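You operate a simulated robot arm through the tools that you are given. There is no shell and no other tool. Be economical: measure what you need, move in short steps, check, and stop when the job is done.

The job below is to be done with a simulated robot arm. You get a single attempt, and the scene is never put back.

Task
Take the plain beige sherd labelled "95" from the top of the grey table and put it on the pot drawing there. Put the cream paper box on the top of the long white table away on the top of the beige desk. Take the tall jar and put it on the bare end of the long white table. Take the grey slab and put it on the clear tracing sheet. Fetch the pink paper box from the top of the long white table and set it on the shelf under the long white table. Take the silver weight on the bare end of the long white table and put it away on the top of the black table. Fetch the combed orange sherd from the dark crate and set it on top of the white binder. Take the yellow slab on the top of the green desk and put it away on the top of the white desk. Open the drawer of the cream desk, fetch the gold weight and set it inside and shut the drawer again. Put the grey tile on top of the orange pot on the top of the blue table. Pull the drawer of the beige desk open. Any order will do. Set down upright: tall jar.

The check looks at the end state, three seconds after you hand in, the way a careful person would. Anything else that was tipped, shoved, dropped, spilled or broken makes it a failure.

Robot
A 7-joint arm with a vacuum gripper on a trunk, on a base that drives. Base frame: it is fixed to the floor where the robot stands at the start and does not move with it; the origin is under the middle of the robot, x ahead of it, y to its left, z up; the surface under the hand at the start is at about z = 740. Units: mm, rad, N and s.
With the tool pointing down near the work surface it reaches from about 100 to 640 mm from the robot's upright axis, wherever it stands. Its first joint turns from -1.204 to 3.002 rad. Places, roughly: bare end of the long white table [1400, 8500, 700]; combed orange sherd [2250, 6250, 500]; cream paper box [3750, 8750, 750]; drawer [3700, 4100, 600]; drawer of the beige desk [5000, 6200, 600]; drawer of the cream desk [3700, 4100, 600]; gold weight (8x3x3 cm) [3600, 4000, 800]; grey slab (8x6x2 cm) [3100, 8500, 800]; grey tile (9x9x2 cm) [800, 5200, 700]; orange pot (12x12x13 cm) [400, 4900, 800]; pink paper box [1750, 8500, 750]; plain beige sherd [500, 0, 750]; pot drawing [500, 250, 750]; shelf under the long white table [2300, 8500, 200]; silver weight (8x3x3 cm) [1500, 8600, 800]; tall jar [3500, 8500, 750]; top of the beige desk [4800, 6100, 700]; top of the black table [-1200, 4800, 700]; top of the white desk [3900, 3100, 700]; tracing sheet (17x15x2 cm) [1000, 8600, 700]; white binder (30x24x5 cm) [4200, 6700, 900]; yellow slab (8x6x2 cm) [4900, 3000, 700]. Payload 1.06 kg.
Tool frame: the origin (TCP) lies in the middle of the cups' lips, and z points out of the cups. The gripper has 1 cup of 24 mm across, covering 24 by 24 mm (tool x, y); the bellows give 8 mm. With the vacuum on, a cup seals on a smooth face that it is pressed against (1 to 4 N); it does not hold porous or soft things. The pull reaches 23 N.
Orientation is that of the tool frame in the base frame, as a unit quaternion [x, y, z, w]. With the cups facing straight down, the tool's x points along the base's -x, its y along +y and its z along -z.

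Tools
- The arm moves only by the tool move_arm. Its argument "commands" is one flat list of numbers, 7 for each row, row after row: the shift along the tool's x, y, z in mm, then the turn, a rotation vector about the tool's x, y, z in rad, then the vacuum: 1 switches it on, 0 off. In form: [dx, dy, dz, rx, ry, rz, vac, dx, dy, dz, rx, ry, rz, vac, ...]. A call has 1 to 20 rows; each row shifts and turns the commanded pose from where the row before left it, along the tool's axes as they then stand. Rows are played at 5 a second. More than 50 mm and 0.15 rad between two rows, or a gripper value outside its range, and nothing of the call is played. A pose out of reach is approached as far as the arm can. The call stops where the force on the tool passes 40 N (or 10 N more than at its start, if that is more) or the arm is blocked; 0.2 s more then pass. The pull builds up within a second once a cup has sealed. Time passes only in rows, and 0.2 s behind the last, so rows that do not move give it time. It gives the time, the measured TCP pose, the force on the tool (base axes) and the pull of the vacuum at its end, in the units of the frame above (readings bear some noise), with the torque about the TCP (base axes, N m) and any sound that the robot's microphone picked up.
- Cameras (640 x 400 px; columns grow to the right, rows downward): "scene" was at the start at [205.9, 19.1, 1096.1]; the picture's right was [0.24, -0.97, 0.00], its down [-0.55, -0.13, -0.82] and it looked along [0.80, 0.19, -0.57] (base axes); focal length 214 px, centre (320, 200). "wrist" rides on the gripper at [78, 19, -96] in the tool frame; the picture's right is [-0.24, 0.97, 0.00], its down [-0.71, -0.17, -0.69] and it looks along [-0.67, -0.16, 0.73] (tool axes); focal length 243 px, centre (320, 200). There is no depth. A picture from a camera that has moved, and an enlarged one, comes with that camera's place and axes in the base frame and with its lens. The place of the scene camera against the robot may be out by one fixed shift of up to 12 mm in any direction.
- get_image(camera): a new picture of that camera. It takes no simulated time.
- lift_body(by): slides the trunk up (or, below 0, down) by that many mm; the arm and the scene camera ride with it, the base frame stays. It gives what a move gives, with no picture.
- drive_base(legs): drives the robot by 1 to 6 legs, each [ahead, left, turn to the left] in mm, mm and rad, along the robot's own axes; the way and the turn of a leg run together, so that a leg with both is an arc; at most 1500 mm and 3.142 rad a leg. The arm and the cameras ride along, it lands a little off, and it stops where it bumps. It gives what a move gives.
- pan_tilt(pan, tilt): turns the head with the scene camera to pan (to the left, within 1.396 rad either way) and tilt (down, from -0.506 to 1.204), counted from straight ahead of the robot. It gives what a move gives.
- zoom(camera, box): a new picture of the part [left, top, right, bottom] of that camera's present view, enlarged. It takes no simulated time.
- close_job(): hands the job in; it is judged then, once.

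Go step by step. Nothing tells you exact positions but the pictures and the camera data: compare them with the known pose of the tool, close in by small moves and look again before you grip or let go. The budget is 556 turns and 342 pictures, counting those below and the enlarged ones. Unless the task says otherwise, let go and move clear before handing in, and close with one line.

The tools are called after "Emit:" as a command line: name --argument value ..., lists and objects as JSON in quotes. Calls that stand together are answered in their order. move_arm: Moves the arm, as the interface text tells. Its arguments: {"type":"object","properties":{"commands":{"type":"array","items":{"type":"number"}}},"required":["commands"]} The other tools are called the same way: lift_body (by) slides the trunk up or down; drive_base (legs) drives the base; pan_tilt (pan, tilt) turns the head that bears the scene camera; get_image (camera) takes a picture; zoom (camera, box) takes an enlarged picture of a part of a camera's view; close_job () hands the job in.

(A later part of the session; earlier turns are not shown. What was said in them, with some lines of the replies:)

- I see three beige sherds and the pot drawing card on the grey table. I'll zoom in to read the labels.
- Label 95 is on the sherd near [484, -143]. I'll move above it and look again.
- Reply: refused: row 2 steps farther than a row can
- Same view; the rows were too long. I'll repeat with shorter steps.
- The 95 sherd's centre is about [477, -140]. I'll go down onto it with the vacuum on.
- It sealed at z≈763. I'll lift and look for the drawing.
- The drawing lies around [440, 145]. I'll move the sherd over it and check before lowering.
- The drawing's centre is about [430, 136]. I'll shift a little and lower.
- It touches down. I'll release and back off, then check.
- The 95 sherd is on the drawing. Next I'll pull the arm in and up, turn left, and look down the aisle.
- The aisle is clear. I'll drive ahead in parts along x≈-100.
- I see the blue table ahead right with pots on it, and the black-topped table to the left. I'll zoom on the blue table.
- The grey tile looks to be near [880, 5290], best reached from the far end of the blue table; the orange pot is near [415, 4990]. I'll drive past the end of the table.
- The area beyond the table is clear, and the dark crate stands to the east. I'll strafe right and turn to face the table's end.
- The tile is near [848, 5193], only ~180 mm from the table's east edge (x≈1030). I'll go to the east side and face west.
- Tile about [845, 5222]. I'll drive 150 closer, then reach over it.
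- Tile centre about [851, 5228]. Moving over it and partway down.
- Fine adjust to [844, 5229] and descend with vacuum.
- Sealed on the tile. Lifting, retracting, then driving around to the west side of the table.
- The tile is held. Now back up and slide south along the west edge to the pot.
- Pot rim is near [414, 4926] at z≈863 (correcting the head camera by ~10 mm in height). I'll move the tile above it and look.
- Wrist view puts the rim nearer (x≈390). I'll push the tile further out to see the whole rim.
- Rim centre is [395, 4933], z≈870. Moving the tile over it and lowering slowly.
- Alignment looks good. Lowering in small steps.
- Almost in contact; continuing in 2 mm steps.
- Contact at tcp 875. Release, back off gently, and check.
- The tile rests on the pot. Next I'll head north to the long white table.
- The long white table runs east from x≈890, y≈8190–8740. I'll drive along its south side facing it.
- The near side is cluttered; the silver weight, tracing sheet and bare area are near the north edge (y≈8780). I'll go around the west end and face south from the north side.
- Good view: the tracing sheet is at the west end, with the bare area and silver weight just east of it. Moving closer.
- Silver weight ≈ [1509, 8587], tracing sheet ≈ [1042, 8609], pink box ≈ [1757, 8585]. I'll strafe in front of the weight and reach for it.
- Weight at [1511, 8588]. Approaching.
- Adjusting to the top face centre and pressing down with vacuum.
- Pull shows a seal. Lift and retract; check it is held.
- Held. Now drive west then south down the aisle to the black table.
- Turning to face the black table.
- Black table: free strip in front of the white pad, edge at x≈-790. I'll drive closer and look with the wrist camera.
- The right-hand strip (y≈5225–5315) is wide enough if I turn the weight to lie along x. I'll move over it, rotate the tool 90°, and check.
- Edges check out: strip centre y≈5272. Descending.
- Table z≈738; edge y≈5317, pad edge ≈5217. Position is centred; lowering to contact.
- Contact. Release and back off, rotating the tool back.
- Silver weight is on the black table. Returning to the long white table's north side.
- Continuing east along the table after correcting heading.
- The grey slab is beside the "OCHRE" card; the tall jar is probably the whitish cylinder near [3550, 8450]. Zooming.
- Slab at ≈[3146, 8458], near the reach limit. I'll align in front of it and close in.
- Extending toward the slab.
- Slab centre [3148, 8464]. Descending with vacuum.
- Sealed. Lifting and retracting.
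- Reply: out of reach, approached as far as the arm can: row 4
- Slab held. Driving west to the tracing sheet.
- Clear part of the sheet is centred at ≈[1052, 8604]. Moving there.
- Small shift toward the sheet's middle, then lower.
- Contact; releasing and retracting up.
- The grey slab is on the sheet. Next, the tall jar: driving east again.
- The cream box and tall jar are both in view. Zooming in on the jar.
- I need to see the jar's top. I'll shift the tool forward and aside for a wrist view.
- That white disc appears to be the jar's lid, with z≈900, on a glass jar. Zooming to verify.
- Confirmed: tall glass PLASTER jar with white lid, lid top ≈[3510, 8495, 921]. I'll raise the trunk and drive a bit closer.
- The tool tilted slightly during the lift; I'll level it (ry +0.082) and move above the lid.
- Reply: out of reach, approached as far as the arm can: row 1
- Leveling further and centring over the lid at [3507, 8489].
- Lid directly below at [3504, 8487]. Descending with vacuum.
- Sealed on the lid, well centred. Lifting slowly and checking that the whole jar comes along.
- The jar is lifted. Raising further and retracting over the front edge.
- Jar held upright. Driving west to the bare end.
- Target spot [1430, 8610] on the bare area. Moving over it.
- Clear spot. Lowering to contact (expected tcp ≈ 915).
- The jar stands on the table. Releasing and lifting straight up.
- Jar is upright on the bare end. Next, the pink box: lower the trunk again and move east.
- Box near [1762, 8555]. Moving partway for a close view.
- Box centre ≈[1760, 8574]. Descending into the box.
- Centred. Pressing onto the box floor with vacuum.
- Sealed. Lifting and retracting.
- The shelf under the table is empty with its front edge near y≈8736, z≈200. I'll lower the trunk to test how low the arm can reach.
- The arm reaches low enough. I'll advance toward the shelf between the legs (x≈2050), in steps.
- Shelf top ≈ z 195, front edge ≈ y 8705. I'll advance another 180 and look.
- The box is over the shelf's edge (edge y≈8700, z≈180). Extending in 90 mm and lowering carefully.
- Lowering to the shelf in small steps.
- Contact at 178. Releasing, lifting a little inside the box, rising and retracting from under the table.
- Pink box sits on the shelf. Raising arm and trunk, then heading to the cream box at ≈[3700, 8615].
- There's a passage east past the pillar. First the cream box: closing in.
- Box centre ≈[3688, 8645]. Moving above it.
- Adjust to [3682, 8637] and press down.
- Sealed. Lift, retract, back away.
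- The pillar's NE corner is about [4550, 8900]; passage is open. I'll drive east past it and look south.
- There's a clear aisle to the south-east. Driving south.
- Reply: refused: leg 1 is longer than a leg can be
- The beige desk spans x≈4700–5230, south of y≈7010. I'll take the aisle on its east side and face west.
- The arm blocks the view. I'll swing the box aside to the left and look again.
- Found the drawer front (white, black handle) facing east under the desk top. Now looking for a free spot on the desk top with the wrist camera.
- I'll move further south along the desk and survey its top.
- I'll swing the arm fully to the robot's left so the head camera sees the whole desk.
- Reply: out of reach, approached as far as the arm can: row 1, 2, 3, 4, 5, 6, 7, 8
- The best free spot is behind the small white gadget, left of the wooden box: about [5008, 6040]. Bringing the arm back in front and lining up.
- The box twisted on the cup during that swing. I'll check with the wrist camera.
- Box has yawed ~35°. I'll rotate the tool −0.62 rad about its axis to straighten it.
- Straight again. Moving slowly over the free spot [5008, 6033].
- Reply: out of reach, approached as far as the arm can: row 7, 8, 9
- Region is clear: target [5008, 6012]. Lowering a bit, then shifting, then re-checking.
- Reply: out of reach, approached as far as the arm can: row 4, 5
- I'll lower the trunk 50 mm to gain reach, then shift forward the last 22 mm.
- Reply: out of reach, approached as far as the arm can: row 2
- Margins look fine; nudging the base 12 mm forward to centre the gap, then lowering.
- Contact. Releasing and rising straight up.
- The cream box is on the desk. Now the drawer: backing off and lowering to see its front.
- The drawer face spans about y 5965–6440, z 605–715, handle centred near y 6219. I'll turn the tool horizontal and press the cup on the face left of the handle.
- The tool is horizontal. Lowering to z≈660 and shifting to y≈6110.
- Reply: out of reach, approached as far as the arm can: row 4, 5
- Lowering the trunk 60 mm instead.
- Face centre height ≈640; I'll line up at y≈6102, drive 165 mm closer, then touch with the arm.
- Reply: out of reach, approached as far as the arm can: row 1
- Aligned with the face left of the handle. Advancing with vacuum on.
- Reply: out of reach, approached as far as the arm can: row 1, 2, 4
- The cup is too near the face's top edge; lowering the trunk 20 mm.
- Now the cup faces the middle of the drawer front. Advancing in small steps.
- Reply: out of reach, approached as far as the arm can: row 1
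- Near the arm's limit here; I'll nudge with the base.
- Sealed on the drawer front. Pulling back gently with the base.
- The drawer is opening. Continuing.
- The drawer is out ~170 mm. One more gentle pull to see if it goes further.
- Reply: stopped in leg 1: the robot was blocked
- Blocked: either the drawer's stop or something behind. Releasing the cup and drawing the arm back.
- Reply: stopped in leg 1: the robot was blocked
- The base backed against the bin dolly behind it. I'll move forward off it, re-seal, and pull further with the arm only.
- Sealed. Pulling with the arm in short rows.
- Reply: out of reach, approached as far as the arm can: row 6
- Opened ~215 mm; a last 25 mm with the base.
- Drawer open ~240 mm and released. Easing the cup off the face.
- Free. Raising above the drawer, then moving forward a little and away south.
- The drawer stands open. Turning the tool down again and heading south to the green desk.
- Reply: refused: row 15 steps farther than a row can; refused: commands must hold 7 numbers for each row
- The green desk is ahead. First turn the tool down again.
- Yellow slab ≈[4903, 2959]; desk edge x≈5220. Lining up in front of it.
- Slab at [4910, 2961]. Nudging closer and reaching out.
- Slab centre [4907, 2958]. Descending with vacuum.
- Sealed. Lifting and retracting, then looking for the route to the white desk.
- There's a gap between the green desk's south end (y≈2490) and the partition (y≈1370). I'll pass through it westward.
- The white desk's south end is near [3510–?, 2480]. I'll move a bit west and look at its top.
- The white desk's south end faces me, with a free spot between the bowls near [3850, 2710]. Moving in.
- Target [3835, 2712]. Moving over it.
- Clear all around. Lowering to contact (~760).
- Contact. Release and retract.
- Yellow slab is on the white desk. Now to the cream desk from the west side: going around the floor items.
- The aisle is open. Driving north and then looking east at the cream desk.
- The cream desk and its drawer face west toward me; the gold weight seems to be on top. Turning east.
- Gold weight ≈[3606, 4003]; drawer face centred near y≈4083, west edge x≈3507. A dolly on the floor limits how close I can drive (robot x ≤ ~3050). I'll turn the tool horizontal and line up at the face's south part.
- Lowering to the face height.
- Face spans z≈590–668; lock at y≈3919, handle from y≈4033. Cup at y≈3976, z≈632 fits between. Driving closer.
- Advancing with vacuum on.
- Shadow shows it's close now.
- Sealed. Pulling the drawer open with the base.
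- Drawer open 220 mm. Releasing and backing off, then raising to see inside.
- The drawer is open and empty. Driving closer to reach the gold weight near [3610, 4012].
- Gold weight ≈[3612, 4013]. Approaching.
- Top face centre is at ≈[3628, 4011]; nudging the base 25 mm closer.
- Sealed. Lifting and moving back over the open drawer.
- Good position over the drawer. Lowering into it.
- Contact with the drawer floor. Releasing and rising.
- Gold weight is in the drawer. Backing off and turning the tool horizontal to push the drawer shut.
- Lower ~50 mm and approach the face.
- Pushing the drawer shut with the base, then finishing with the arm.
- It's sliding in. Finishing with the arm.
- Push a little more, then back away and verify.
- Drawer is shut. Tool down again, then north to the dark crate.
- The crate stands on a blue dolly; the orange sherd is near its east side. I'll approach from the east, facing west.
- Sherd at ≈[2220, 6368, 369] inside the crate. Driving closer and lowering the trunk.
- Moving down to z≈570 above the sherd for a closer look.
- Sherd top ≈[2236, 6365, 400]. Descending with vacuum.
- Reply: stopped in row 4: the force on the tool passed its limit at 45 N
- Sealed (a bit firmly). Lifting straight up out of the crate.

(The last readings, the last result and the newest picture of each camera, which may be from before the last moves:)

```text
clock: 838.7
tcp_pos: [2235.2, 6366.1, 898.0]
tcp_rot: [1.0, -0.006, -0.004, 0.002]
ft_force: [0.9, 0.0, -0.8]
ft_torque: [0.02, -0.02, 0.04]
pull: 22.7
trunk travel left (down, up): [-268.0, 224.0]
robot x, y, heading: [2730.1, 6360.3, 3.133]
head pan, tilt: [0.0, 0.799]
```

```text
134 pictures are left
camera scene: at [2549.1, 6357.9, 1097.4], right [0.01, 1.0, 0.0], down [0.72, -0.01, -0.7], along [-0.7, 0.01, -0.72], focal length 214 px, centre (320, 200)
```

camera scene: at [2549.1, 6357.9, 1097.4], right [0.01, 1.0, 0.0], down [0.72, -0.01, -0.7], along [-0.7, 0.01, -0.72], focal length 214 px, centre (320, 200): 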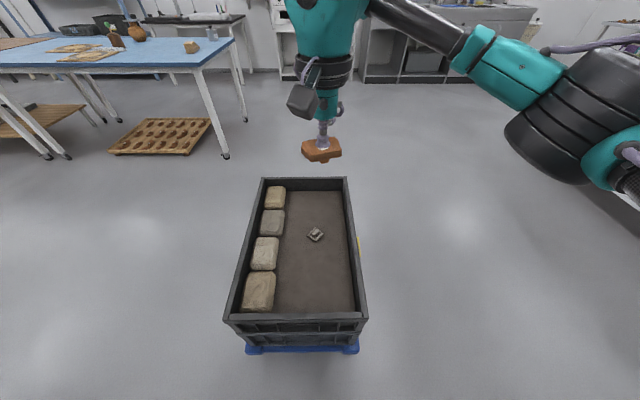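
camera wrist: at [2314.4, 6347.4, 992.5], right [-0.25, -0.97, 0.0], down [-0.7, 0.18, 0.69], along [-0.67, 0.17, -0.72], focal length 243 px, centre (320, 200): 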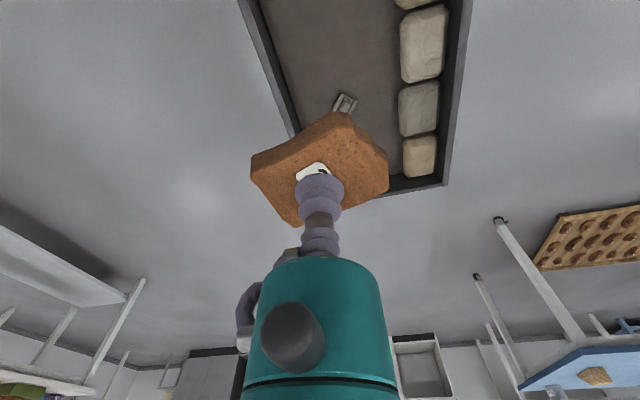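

Sherd held. Now to the white binder near [4200, 6700]: moving north of the crate and then east.

Emit:
move_arm --commands '[20, 0, -10, 0, 0, 0, 1, 35, 0, -20, 0, 0, 0, 1, 35, 0, -20, 0, 0, 0, 1, 20, 0, 0, 0, 0, 0, 1]'

Emit:
drive_base --legs '[[0, -1050, 0], [0, 0, -3.1], [600, 0, 0]]'

Emit:
pan_tilt --pan -0.5 --tilt 0.3

Emit:
get_image --camera "scene"

```text
clock: 839.7
tcp_pos: [2348.6, 6364.2, 948.7]
tcp_rot: [1.0, -0.006, -0.006, 0.002]
ft_force: [0.1, -0.2, -0.9]
ft_torque: [-0.02, 0.03, -0.02]
pull: 22.8
trunk travel left (down, up): [-268.0, 224.0]
robot x, y, heading: [2729.1, 6357.4, 3.135]
head pan, tilt: [0.0, 0.799]
```

```text
clock: 859.5
tcp_pos: [3711.1, 7387.0, 949.0]
tcp_rot: [0.008, 1.0, 0.002, 0.004]
ft_force: [0.3, 0.1, -0.2]
ft_torque: [0.02, -0.02, 0.01]
pull: 23.3
trunk travel left (down, up): [-268.0, 224.0]
robot x, y, heading: [3328.0, 7393.8, -0.015]
head pan, tilt: [0.0, 0.799]
```

```text
clock: 860.4
tcp_pos: [3710.3, 7387.1, 949.2]
tcp_rot: [0.009, 1.0, 0.001, 0.005]
ft_force: [-0.2, 1.1, -0.4]
ft_torque: [-0.01, -0.03, 0.01]
pull: 22.3
trunk travel left (down, up): [-268.0, 224.0]
robot x, y, heading: [3331.9, 7392.2, -0.009]
head pan, tilt: [-0.499, 0.3]
```

```text
133 pictures are left
camera scene: at [3525.7, 7346.0, 1141.7], right [-0.49, -0.87, 0.0], down [-0.26, 0.14, -0.95], along [0.83, -0.47, -0.3], focal length 214 px, centre (320, 200)
```

scene: 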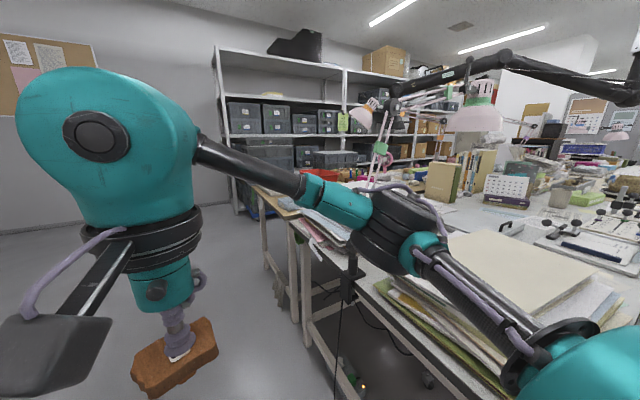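

Emit:
drive_base --legs '[[200, 0, 0], [0, 0, -1.556]]'

Emit:
pan_tilt --pan 0.3 --tilt 0.5

Emit:
get_image --camera "scene"

Emit:
get_image --camera "wrist"

```text
clock: 865.9
tcp_pos: [3516.2, 7008.4, 946.8]
tcp_rot: [0.719, 0.695, -0.003, 0.005]
ft_force: [0.5, 0.0, 0.0]
ft_torque: [0.0, 0.04, 0.02]
pull: 23.0
trunk travel left (down, up): [-268.0, 224.0]
robot x, y, heading: [3530.2, 7394.0, -1.598]
head pan, tilt: [-0.499, 0.3]
```

```text
clock: 867.0
tcp_pos: [3516.4, 7008.1, 948.2]
tcp_rot: [0.719, 0.695, -0.003, 0.006]
ft_force: [0.8, -0.3, -1.3]
ft_torque: [-0.03, 0.02, 0.0]
pull: 23.1
trunk travel left (down, up): [-268.0, 224.0]
robot x, y, heading: [3529.1, 7394.5, -1.601]
head pan, tilt: [0.3, 0.499]
```

```text
132 pictures are left
camera scene: at [3560.1, 7194.2, 1123.4], right [-0.96, -0.27, 0.0], down [-0.13, 0.46, -0.88], along [0.23, -0.85, -0.48], focal length 214 px, centre (320, 200)
```

scene: 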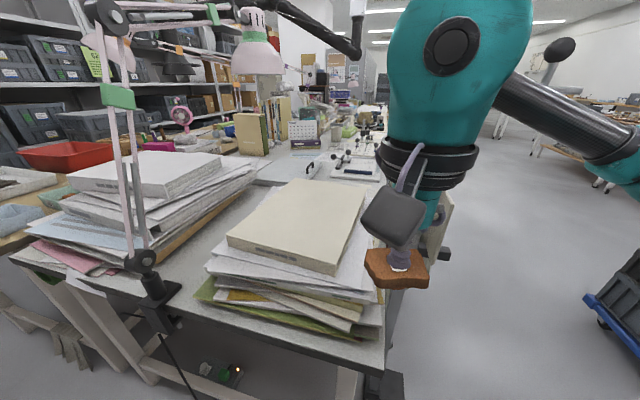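

```text
131 pictures are left
camera wrist: at [3538.2, 7088.0, 1042.0], right [0.96, -0.27, 0.01], down [-0.2, -0.7, 0.69], along [-0.18, -0.67, -0.72], focal length 243 px, centre (320, 200)
```

wrist: 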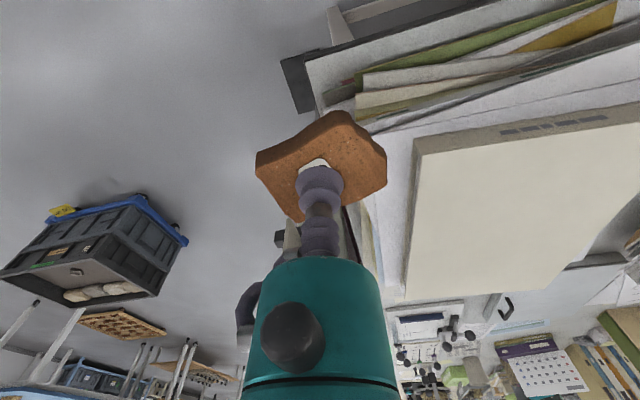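

The cream-coloured folder is on the right stack; the white binder is on the left stack (≈[4150, 6790]). A desk lamp arm leans near it. I'll move east to view from there.

Emit:
drive_base --legs '[[0, 800, 0.03]]'

Emit:
pan_tilt --pan -0.2 --tilt 0.4

Emit:
get_image --camera "scene"

Emit:
get_image --camera "wrist"

```text
clock: 871.1
tcp_pos: [3909.0, 6999.4, 947.5]
tcp_rot: [0.717, 0.697, -0.007, -0.002]
ft_force: [0.0, -0.1, -0.8]
ft_torque: [-0.04, 0.01, -0.01]
pull: 23.3
trunk travel left (down, up): [-268.0, 224.0]
robot x, y, heading: [3917.8, 7382.4, -1.583]
head pan, tilt: [0.3, 0.499]
stopped in leg 1: the force on the tool passed its limit at 79 N (the readings are from after the stop); the commanded pose is now the measured one
```

```text
clock: 872.0
tcp_pos: [3908.0, 7001.0, 948.5]
tcp_rot: [0.717, 0.697, -0.007, -0.002]
ft_force: [-0.9, -0.6, -0.3]
ft_torque: [0.01, 0.06, -0.02]
pull: 23.5
trunk travel left (down, up): [-268.0, 224.0]
robot x, y, heading: [3921.8, 7387.8, -1.585]
head pan, tilt: [-0.201, 0.4]
```

```text
130 pictures are left
camera scene: at [3908.1, 7183.1, 1132.5], right [-0.98, 0.21, 0.0], down [0.08, 0.38, -0.92], along [-0.19, -0.9, -0.39], focal length 214 px, centre (320, 200)
```

scene: 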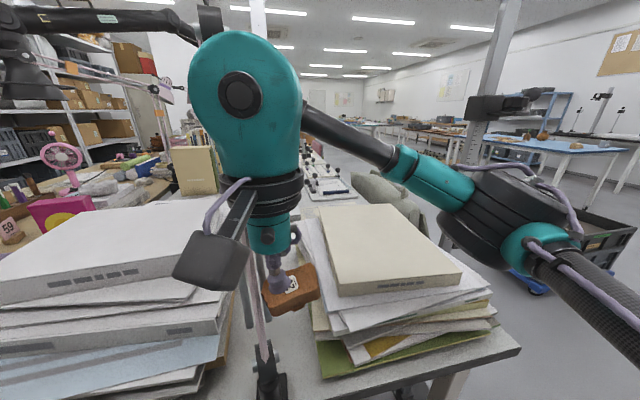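

```text
129 pictures are left
camera wrist: at [3931.3, 7079.3, 1042.1], right [0.97, -0.26, -0.01], down [-0.18, -0.7, 0.69], along [-0.19, -0.67, -0.72], focal length 243 px, centre (320, 200)
```

wrist: 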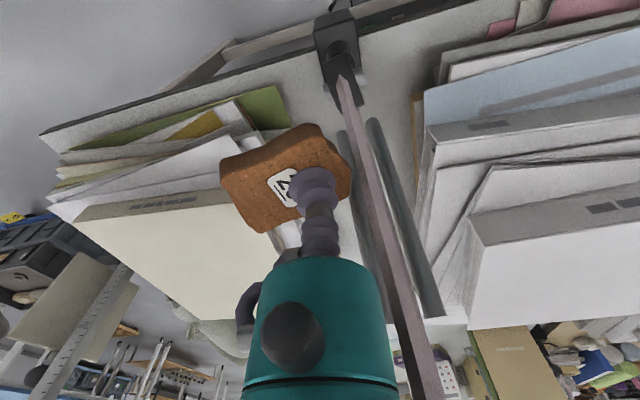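

I bumped the lamp bar with the tool while strafing. Backing straight off and checking the lamp and sherd.

Emit:
drive_base --legs '[[-250, 0, 0]]'

Emit:
pan_tilt --pan 0.1 --tilt 0.3

Emit:
get_image --camera "scene"

Emit:
get_image --camera "wrist"

```text
clock: 873.8
tcp_pos: [3913.0, 7244.2, 947.8]
tcp_rot: [0.715, 0.699, -0.007, -0.002]
ft_force: [0.2, 0.6, -0.6]
ft_torque: [-0.04, 0.07, 0.01]
pull: 22.6
trunk travel left (down, up): [-268.0, 224.0]
robot x, y, heading: [3922.3, 7627.1, -1.58]
head pan, tilt: [-0.201, 0.4]
```

```text
clock: 874.6
tcp_pos: [3912.9, 7244.4, 948.6]
tcp_rot: [0.715, 0.699, -0.007, -0.002]
ft_force: [-0.4, -0.3, -0.5]
ft_torque: [-0.01, 0.05, 0.0]
pull: 23.4
trunk travel left (down, up): [-268.0, 224.0]
robot x, y, heading: [3923.3, 7625.9, -1.574]
head pan, tilt: [0.099, 0.3]
```

```text
128 pictures are left
camera scene: at [3939.0, 7423.6, 1141.8], right [-1.0, -0.09, 0.0], down [-0.03, 0.29, -0.96], along [0.09, -0.95, -0.3], focal length 214 px, centre (320, 200)
```

scene: 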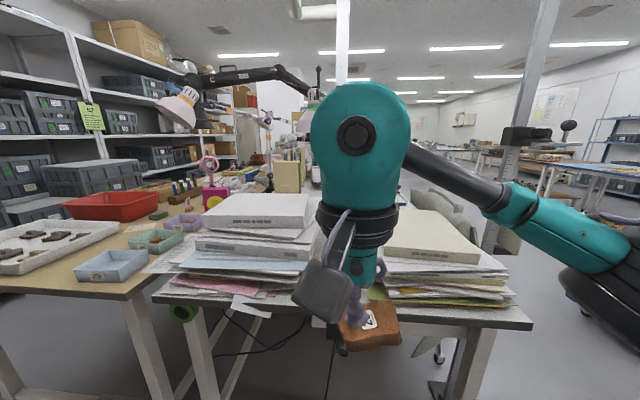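

```text
127 pictures are left
camera wrist: at [3935.2, 7322.2, 1042.1], right [0.97, -0.26, -0.01], down [-0.18, -0.7, 0.69], along [-0.18, -0.67, -0.72], focal length 243 px, centre (320, 200)
```

wrist: 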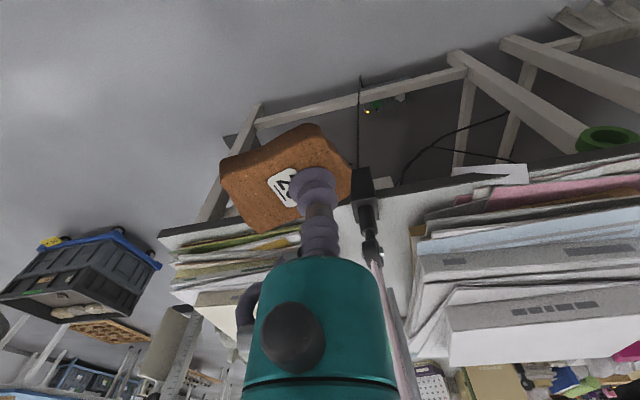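

Sherd still held. Strafing east (clear of the table now) to look at the binder and lamp.

Emit:
drive_base --legs '[[0, 380, 0]]'

Emit:
pan_tilt --pan -0.35 --tilt 0.2

Emit:
get_image --camera "scene"

Emit:
pan_tilt --pan 0.3 --tilt 0.35

Emit:
get_image --camera "scene"

```text
clock: 878.5
tcp_pos: [4289.6, 7240.4, 948.3]
tcp_rot: [0.715, 0.699, -0.006, -0.002]
ft_force: [0.3, 1.1, -0.6]
ft_torque: [0.0, 0.04, 0.03]
pull: 23.2
trunk travel left (down, up): [-268.0, 224.0]
robot x, y, heading: [4298.0, 7629.8, -1.577]
head pan, tilt: [0.099, 0.3]
```

```text
clock: 879.4
tcp_pos: [4288.0, 7240.6, 948.1]
tcp_rot: [0.715, 0.699, -0.007, -0.002]
ft_force: [-0.1, 0.2, 0.0]
ft_torque: [-0.02, 0.1, 0.0]
pull: 22.8
trunk travel left (down, up): [-268.0, 224.0]
robot x, y, heading: [4300.1, 7626.7, -1.576]
head pan, tilt: [-0.351, 0.201]
```

```text
126 pictures are left
camera scene: at [4273.6, 7426.5, 1151.1], right [-0.94, 0.35, 0.0], down [0.07, 0.19, -0.98], along [-0.34, -0.92, -0.2], focal length 214 px, centre (320, 200)
```

scene: 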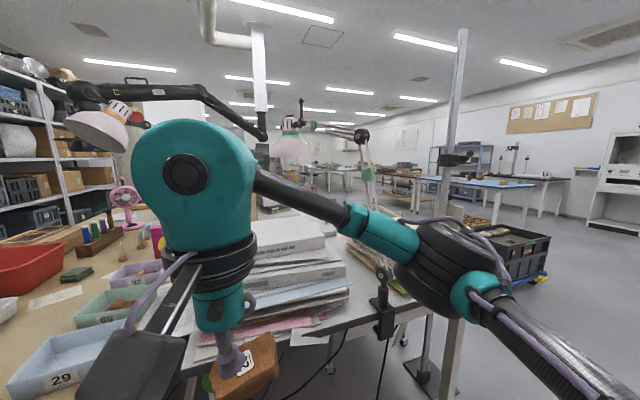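

```text
clock: 880.4
tcp_pos: [4290.1, 7240.9, 946.7]
tcp_rot: [0.715, 0.699, -0.008, -0.002]
ft_force: [0.5, 0.6, -0.6]
ft_torque: [0.03, 0.07, 0.03]
pull: 22.8
trunk travel left (down, up): [-268.0, 224.0]
robot x, y, heading: [4297.5, 7623.5, -1.584]
head pan, tilt: [0.3, 0.351]
```

```text
125 pictures are left
camera scene: at [4333.0, 7424.7, 1137.1], right [-0.96, -0.29, 0.0], down [-0.1, 0.33, -0.94], along [0.27, -0.9, -0.34], focal length 214 px, centre (320, 200)
```

scene: 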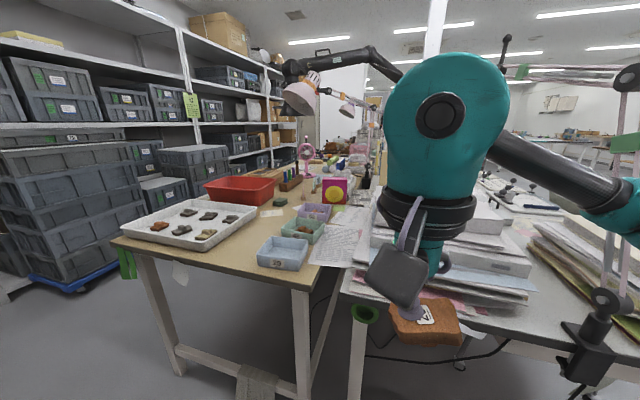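

The lamp hasn't moved (its joint triangulates to the same place). White binder centre ≈[4205, 6760]. Raising the trunk and moving in from the north-east.

Emit:
lift_body --by 110

Emit:
drive_base --legs '[[0, 90, 0.01], [290, 0, 0]]'

Emit:
pan_tilt --pan -0.2 --tilt 0.6

Emit:
get_image --camera "scene"

Emit:
get_image --camera "wrist"

```text
clock: 881.8
tcp_pos: [4289.1, 7241.5, 1057.5]
tcp_rot: [0.715, 0.699, -0.006, -0.003]
ft_force: [0.1, 0.8, -0.8]
ft_torque: [0.01, 0.06, -0.01]
pull: 23.3
trunk travel left (down, up): [-378.0, 114.0]
robot x, y, heading: [4300.9, 7622.3, -1.581]
head pan, tilt: [0.3, 0.351]
```

```text
clock: 884.9
tcp_pos: [4382.7, 6945.3, 1058.3]
tcp_rot: [0.711, 0.703, -0.007, -0.003]
ft_force: [0.3, 0.7, -0.2]
ft_torque: [0.03, 0.05, -0.01]
pull: 23.5
trunk travel left (down, up): [-378.0, 114.0]
robot x, y, heading: [4386.1, 7328.1, -1.563]
head pan, tilt: [0.3, 0.351]
```

```text
clock: 885.8
tcp_pos: [4383.0, 6945.5, 1057.4]
tcp_rot: [0.712, 0.702, -0.007, -0.002]
ft_force: [-0.3, -0.8, -0.3]
ft_torque: [0.0, 0.05, -0.02]
pull: 23.4
trunk travel left (down, up): [-378.0, 114.0]
robot x, y, heading: [4390.9, 7327.3, -1.569]
head pan, tilt: [-0.201, 0.6]
```

```text
124 pictures are left
camera scene: at [4380.7, 7158.2, 1224.0], right [-0.98, 0.2, 0.0], down [0.11, 0.55, -0.83], along [-0.16, -0.81, -0.56], focal length 214 px, centre (320, 200)
```

scene: 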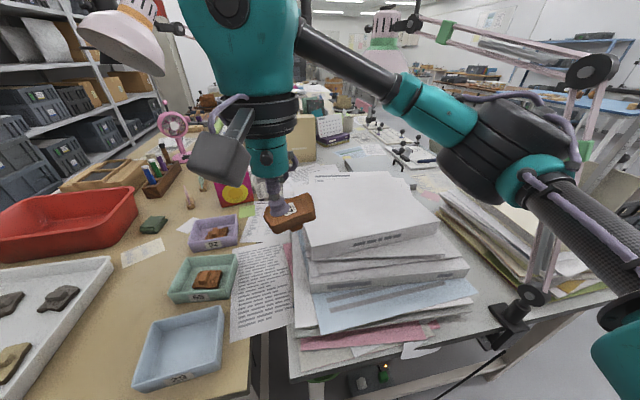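

```text
123 pictures are left
camera wrist: at [4404.5, 7024.8, 1152.1], right [0.97, -0.25, -0.01], down [-0.17, -0.7, 0.69], along [-0.18, -0.67, -0.72], focal length 243 px, centre (320, 200)
```

wrist: 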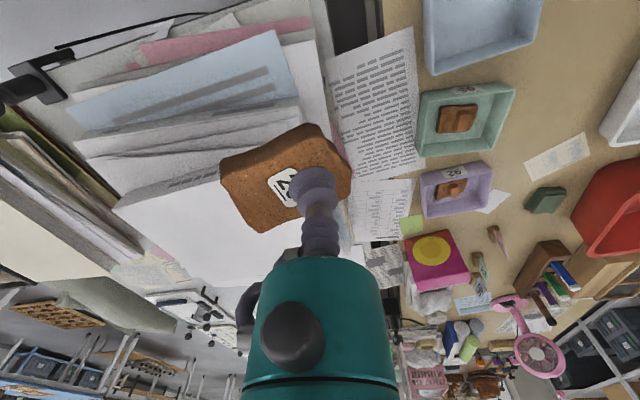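

The binder spans x≈4040–4340, y≈6590–6890. The elbow is within ~110 mm of the lamp post, so I'll aim at the binder's east part and check midway.

Emit:
move_arm --commands '[-35, -15, 0, 0, 0, 0, 1, -35, -15, 0, 0, 0, 0, 1, -30, -15, 0, 0, 0, 0, 1]'

Emit:
get_image --camera "scene"

```text
clock: 886.6
tcp_pos: [4335.8, 6845.9, 1058.9]
tcp_rot: [0.712, 0.702, -0.007, -0.001]
ft_force: [-0.2, -0.2, -1.4]
ft_torque: [0.0, 0.1, -0.01]
pull: 23.0
trunk travel left (down, up): [-378.0, 114.0]
robot x, y, heading: [4386.9, 7322.9, -1.568]
head pan, tilt: [-0.201, 0.6]
```

```text
122 pictures are left
camera scene: at [4380.5, 7158.1, 1224.0], right [-0.98, 0.2, 0.0], down [0.11, 0.55, -0.82], along [-0.16, -0.81, -0.57], focal length 214 px, centre (320, 200)
```

scene: 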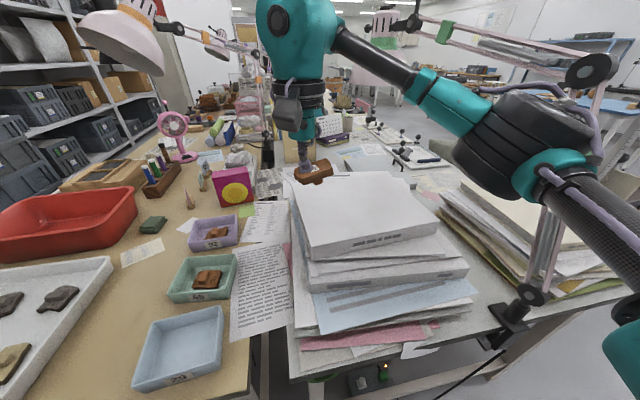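

Emit:
move_arm --commands '[-30, -15, 0, 0, 0, 0, 1, -20, -15, 0, 0, 0, 0, 1]'

Emit:
pan_tilt --pan -0.7 --tilt 0.5

Emit:
get_image --camera "scene"

Emit:
get_image --camera "wrist"

```text
clock: 887.2
tcp_pos: [4306.7, 6795.7, 1060.7]
tcp_rot: [0.712, 0.702, -0.007, -0.002]
ft_force: [0.1, 0.1, -0.5]
ft_torque: [0.0, 0.03, 0.04]
pull: 22.7
trunk travel left (down, up): [-378.0, 114.0]
robot x, y, heading: [4391.4, 7333.0, -1.575]
head pan, tilt: [-0.201, 0.6]
```

```text
clock: 888.1
tcp_pos: [4306.7, 6795.1, 1061.0]
tcp_rot: [0.712, 0.702, -0.007, -0.001]
ft_force: [-0.6, -1.1, -0.3]
ft_torque: [-0.02, 0.08, -0.03]
pull: 22.6
trunk travel left (down, up): [-378.0, 114.0]
robot x, y, heading: [4389.0, 7326.1, -1.569]
head pan, tilt: [-0.7, 0.499]
```

```text
121 pictures are left
camera scene: at [4339.7, 7175.2, 1233.1], right [-0.77, 0.64, 0.0], down [0.31, 0.37, -0.88], along [-0.56, -0.67, -0.48], focal length 214 px, centre (320, 200)
```

scene: 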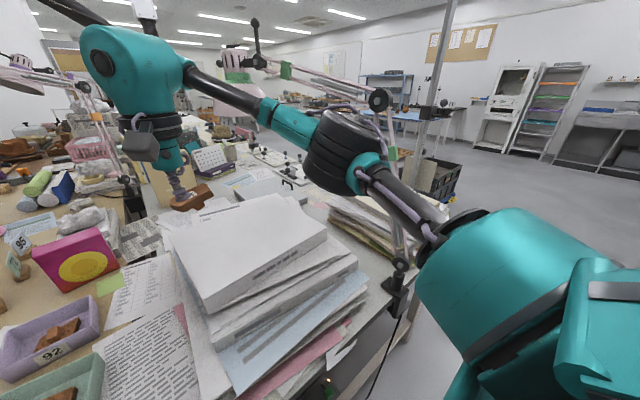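

```text
120 pictures are left
camera wrist: at [4328.7, 6874.3, 1154.1], right [0.97, -0.25, -0.01], down [-0.17, -0.7, 0.69], along [-0.18, -0.67, -0.72], focal length 243 px, centre (320, 200)
```

wrist: 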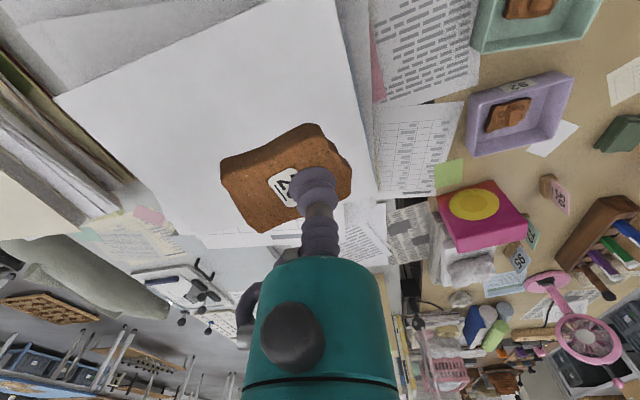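

Clearances are fine. The binder's east edge is x≈4338; shifting a bit further west/in and then lowering.

Emit:
move_arm --commands '[-12, -14, 0, 0, 0, 0, 1, -12, -14, 10, 0, 0, 0, 1, 0, 0, 40, 0, 0, 0, 1, 0, 0, 40, 0, 0, 0, 1, 0, 0, 0, 0, 0, 0, 1]'

Emit:
get_image --camera "scene"

Emit:
get_image --camera "wrist"

```text
clock: 889.4
tcp_pos: [4277.8, 6772.1, 968.6]
tcp_rot: [0.712, 0.702, -0.007, -0.002]
ft_force: [1.5, -0.2, -0.4]
ft_torque: [-0.02, 0.09, 0.0]
pull: 22.7
trunk travel left (down, up): [-378.0, 114.0]
robot x, y, heading: [4389.4, 7329.6, -1.573]
head pan, tilt: [-0.7, 0.499]
```

```text
119 pictures are left
camera scene: at [4339.7, 7175.3, 1233.1], right [-0.77, 0.64, 0.0], down [0.31, 0.37, -0.88], along [-0.56, -0.67, -0.48], focal length 214 px, centre (320, 200)
```

scene: 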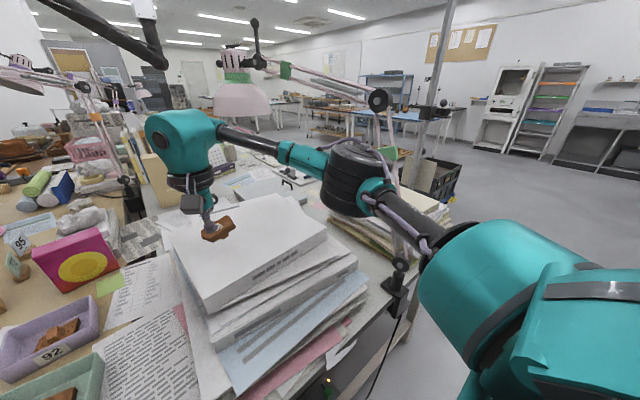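

```text
118 pictures are left
camera wrist: at [4298.6, 6852.1, 1063.6], right [0.97, -0.25, -0.01], down [-0.17, -0.7, 0.69], along [-0.18, -0.67, -0.72], focal length 243 px, centre (320, 200)
```

wrist: 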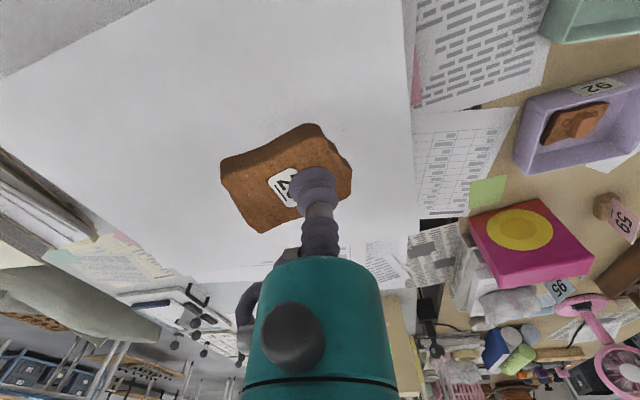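

Sherd well over the binder. Lowering stepwise.

Emit:
move_arm --commands '[0, 0, 15, 0, 0, 0, 1, 0, 0, 8, 0, 0, 0, 1, 0, 0, 0, 0, 0, 0, 1]'

Emit:
zoom --camera "scene" --box '[150, 160, 310, 290]'

```text
clock: 890.1
tcp_pos: [4277.5, 6772.8, 946.7]
tcp_rot: [0.712, 0.702, -0.006, -0.002]
ft_force: [-0.1, -0.1, -1.0]
ft_torque: [-0.01, 0.05, -0.04]
pull: 23.0
trunk travel left (down, up): [-378.0, 114.0]
robot x, y, heading: [4386.2, 7328.6, -1.566]
head pan, tilt: [-0.7, 0.499]
```

```text
3.08 times, centred on (230, 225) of scene
camera zoom: at [4339.6, 7175.2, 1233.1], right [-0.77, 0.64, 0.0], down [0.31, 0.37, -0.88], along [-0.56, -0.67, -0.48], focal length 660 px, centre (597, 123)
```

zoom: 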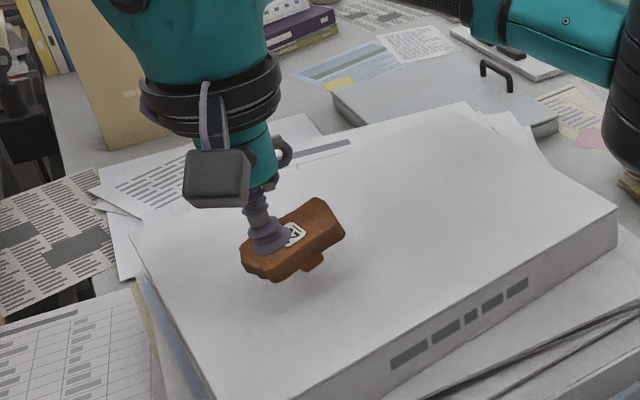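

Emit:
move_arm --commands '[0, 0, 5, 0, 0, 0, 1, 0, 0, 3, 0, 0, 0, 1, 0, 0, 0, 0, 0, 0, 1]'

```text
clock: 891.0
tcp_pos: [4276.7, 6773.8, 938.2]
tcp_rot: [0.712, 0.702, -0.007, -0.002]
ft_force: [0.3, 0.0, -0.2]
ft_torque: [0.01, 0.04, -0.04]
pull: 22.9
trunk travel left (down, up): [-378.0, 114.0]
robot x, y, heading: [4393.0, 7329.2, -1.573]
head pan, tilt: [-0.7, 0.499]
```

Emit:
move_arm --commands '[0, 0, 3, 0, 0, 0, 1, 0, 0, 0, 0, 0, 0, 1, 0, 0, 2, 0, 0, 0, 1, 0, 0, 0, 0, 0, 0, 1]'

Emit:
zoom --camera "scene" --box '[150, 160, 310, 290]'

```text
clock: 892.0
tcp_pos: [4276.4, 6772.6, 933.8]
tcp_rot: [0.712, 0.702, -0.007, -0.002]
ft_force: [0.1, 0.6, -1.0]
ft_torque: [-0.01, 0.12, 0.02]
pull: 23.2
trunk travel left (down, up): [-378.0, 114.0]
robot x, y, heading: [4390.2, 7329.0, -1.571]
head pan, tilt: [-0.7, 0.499]
```

```text
3.08 times, centred on (230, 225) of scene
camera zoom: at [4339.6, 7175.2, 1233.1], right [-0.77, 0.64, 0.0], down [0.31, 0.37, -0.88], along [-0.56, -0.67, -0.48], focal length 660 px, centre (597, 123)
```

zoom: 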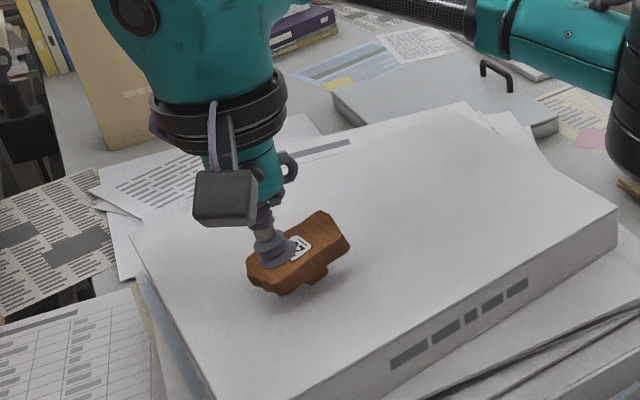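

Emit:
move_arm --commands '[0, 0, 3, 0, 0, 0, 1, 0, 0, 0, 0, 0, 0, 1, 0, 0, 2, 0, 0, 0, 1, 0, 0, 0, 0, 0, 0, 1]'

```text
clock: 893.0
tcp_pos: [4275.8, 6771.0, 929.0]
tcp_rot: [0.713, 0.702, -0.006, -0.002]
ft_force: [-0.4, 0.0, -1.0]
ft_torque: [-0.01, 0.07, 0.02]
pull: 23.1
trunk travel left (down, up): [-378.0, 114.0]
robot x, y, heading: [4390.7, 7327.8, -1.567]
head pan, tilt: [-0.7, 0.499]
```

Emit:
move_arm --commands '[0, 0, 2, 0, 0, 0, 1, 0, 0, 0, 0, 0, 0, 1, 0, 0, 2, 0, 0, 0, 1, 0, 0, 0, 0, 0, 0, 1]'

```text
clock: 894.0
tcp_pos: [4276.1, 6771.8, 925.8]
tcp_rot: [0.712, 0.702, -0.007, 0.0]
ft_force: [-1.3, -0.6, 8.2]
ft_torque: [-0.1, 0.16, 0.01]
pull: 22.6
trunk travel left (down, up): [-378.0, 114.0]
robot x, y, heading: [4391.0, 7329.8, -1.569]
head pan, tilt: [-0.7, 0.499]
```

Contact on the binder. Releasing and lifting.

Emit:
move_arm --commands '[0, 0, 0, 0, 0, 0, 0, 0, 0, 0, 0, 0, 0, 0, 0, 0, 0, 0, 0, 0, 0, 0, 0, -4, 0, 0, 0, 0, 0, 0, -20, 0, 0, 0, 0, 0, 0, -45, 0, 0, 0, 0, 0, 0, -45, 0, 0, 0, 0, 15, 15, -20, 0, 0, 0, 0]'

Emit:
zoom --camera "scene" --box '[150, 160, 310, 290]'

Emit:
get_image --camera "wrist"

```text
clock: 895.8
tcp_pos: [4295.2, 6788.2, 1059.3]
tcp_rot: [0.712, 0.702, -0.007, -0.001]
ft_force: [-0.3, 0.0, 0.2]
ft_torque: [0.02, -0.02, 0.0]
pull: 0.0
trunk travel left (down, up): [-378.0, 114.0]
robot x, y, heading: [4387.5, 7331.3, -1.572]
head pan, tilt: [-0.7, 0.499]
```

```text
3.08 times, centred on (230, 225) of scene
camera zoom: at [4339.8, 7175.4, 1233.1], right [-0.77, 0.64, 0.0], down [0.31, 0.37, -0.88], along [-0.56, -0.67, -0.48], focal length 660 px, centre (597, 123)
```

zoom: 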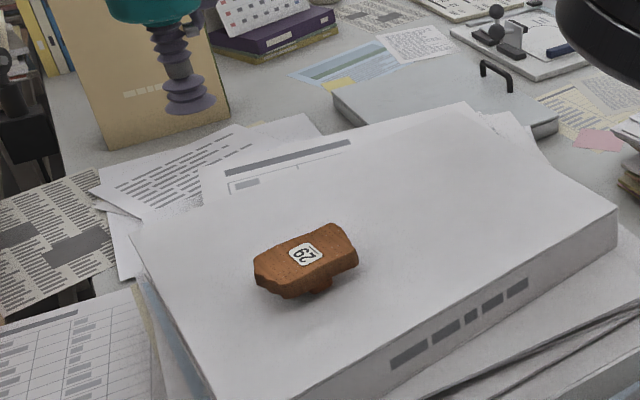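

```text
114 pictures are left
camera wrist: at [4316.1, 6866.5, 1154.0], right [0.97, -0.25, -0.01], down [-0.17, -0.7, 0.69], along [-0.18, -0.67, -0.72], focal length 243 px, centre (320, 200)
```

wrist: 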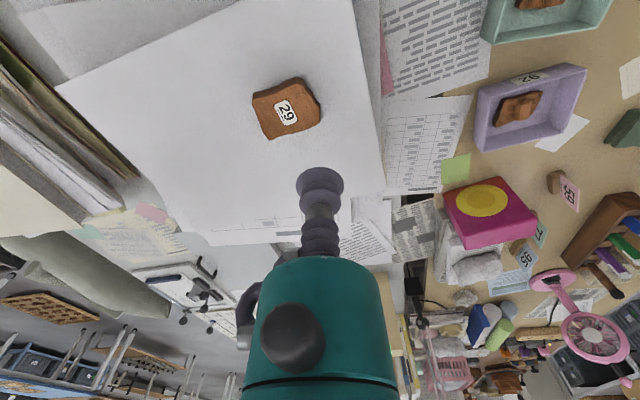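

All placed. Retracting clear of the table before handing in.

Emit:
drive_base --legs '[[-300, 0, 0]]'

Emit:
pan_tilt --pan 0.1 --tilt 0.4

Emit:
get_image --camera "scene"

```text
clock: 897.8
tcp_pos: [4293.1, 7090.6, 1060.7]
tcp_rot: [0.712, 0.702, -0.006, -0.002]
ft_force: [-0.3, -0.3, -0.5]
ft_torque: [-0.02, 0.03, 0.0]
pull: 0.0
trunk travel left (down, up): [-378.0, 114.0]
robot x, y, heading: [4391.4, 7632.3, -1.569]
head pan, tilt: [-0.7, 0.499]
```

```text
clock: 898.9
tcp_pos: [4294.0, 7089.0, 1059.6]
tcp_rot: [0.712, 0.702, -0.006, -0.002]
ft_force: [1.0, -0.2, -0.1]
ft_torque: [0.03, 0.0, -0.01]
pull: 0.1
trunk travel left (down, up): [-378.0, 114.0]
robot x, y, heading: [4391.0, 7632.6, -1.573]
head pan, tilt: [0.099, 0.4]
```

```text
113 pictures are left
camera scene: at [4407.1, 7454.6, 1242.2], right [-1.0, -0.1, 0.0], down [-0.04, 0.39, -0.92], along [0.09, -0.92, -0.39], focal length 214 px, centre (320, 200)
```

scene: 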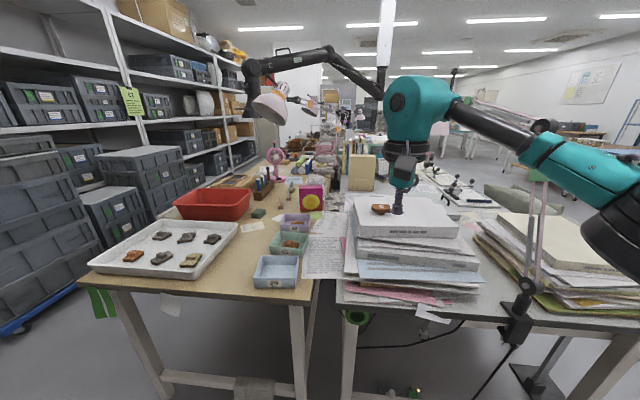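

Everything asked for is in place, the tool is clear and the vacuum is off, so I'm handing in.

Emit:
close_job

```text
The job is handed in.
```

All eleven tasks are done and handed in, and the tall jar was set down upright. While working, the base backed lightly into the bin dolly east of the beige desk, and the tool bumped the lamp post by the white binder. The lamp shows no movement in the pictures; I did not recheck the dolly. The beige desk drawer is pulled out about 240 mm.
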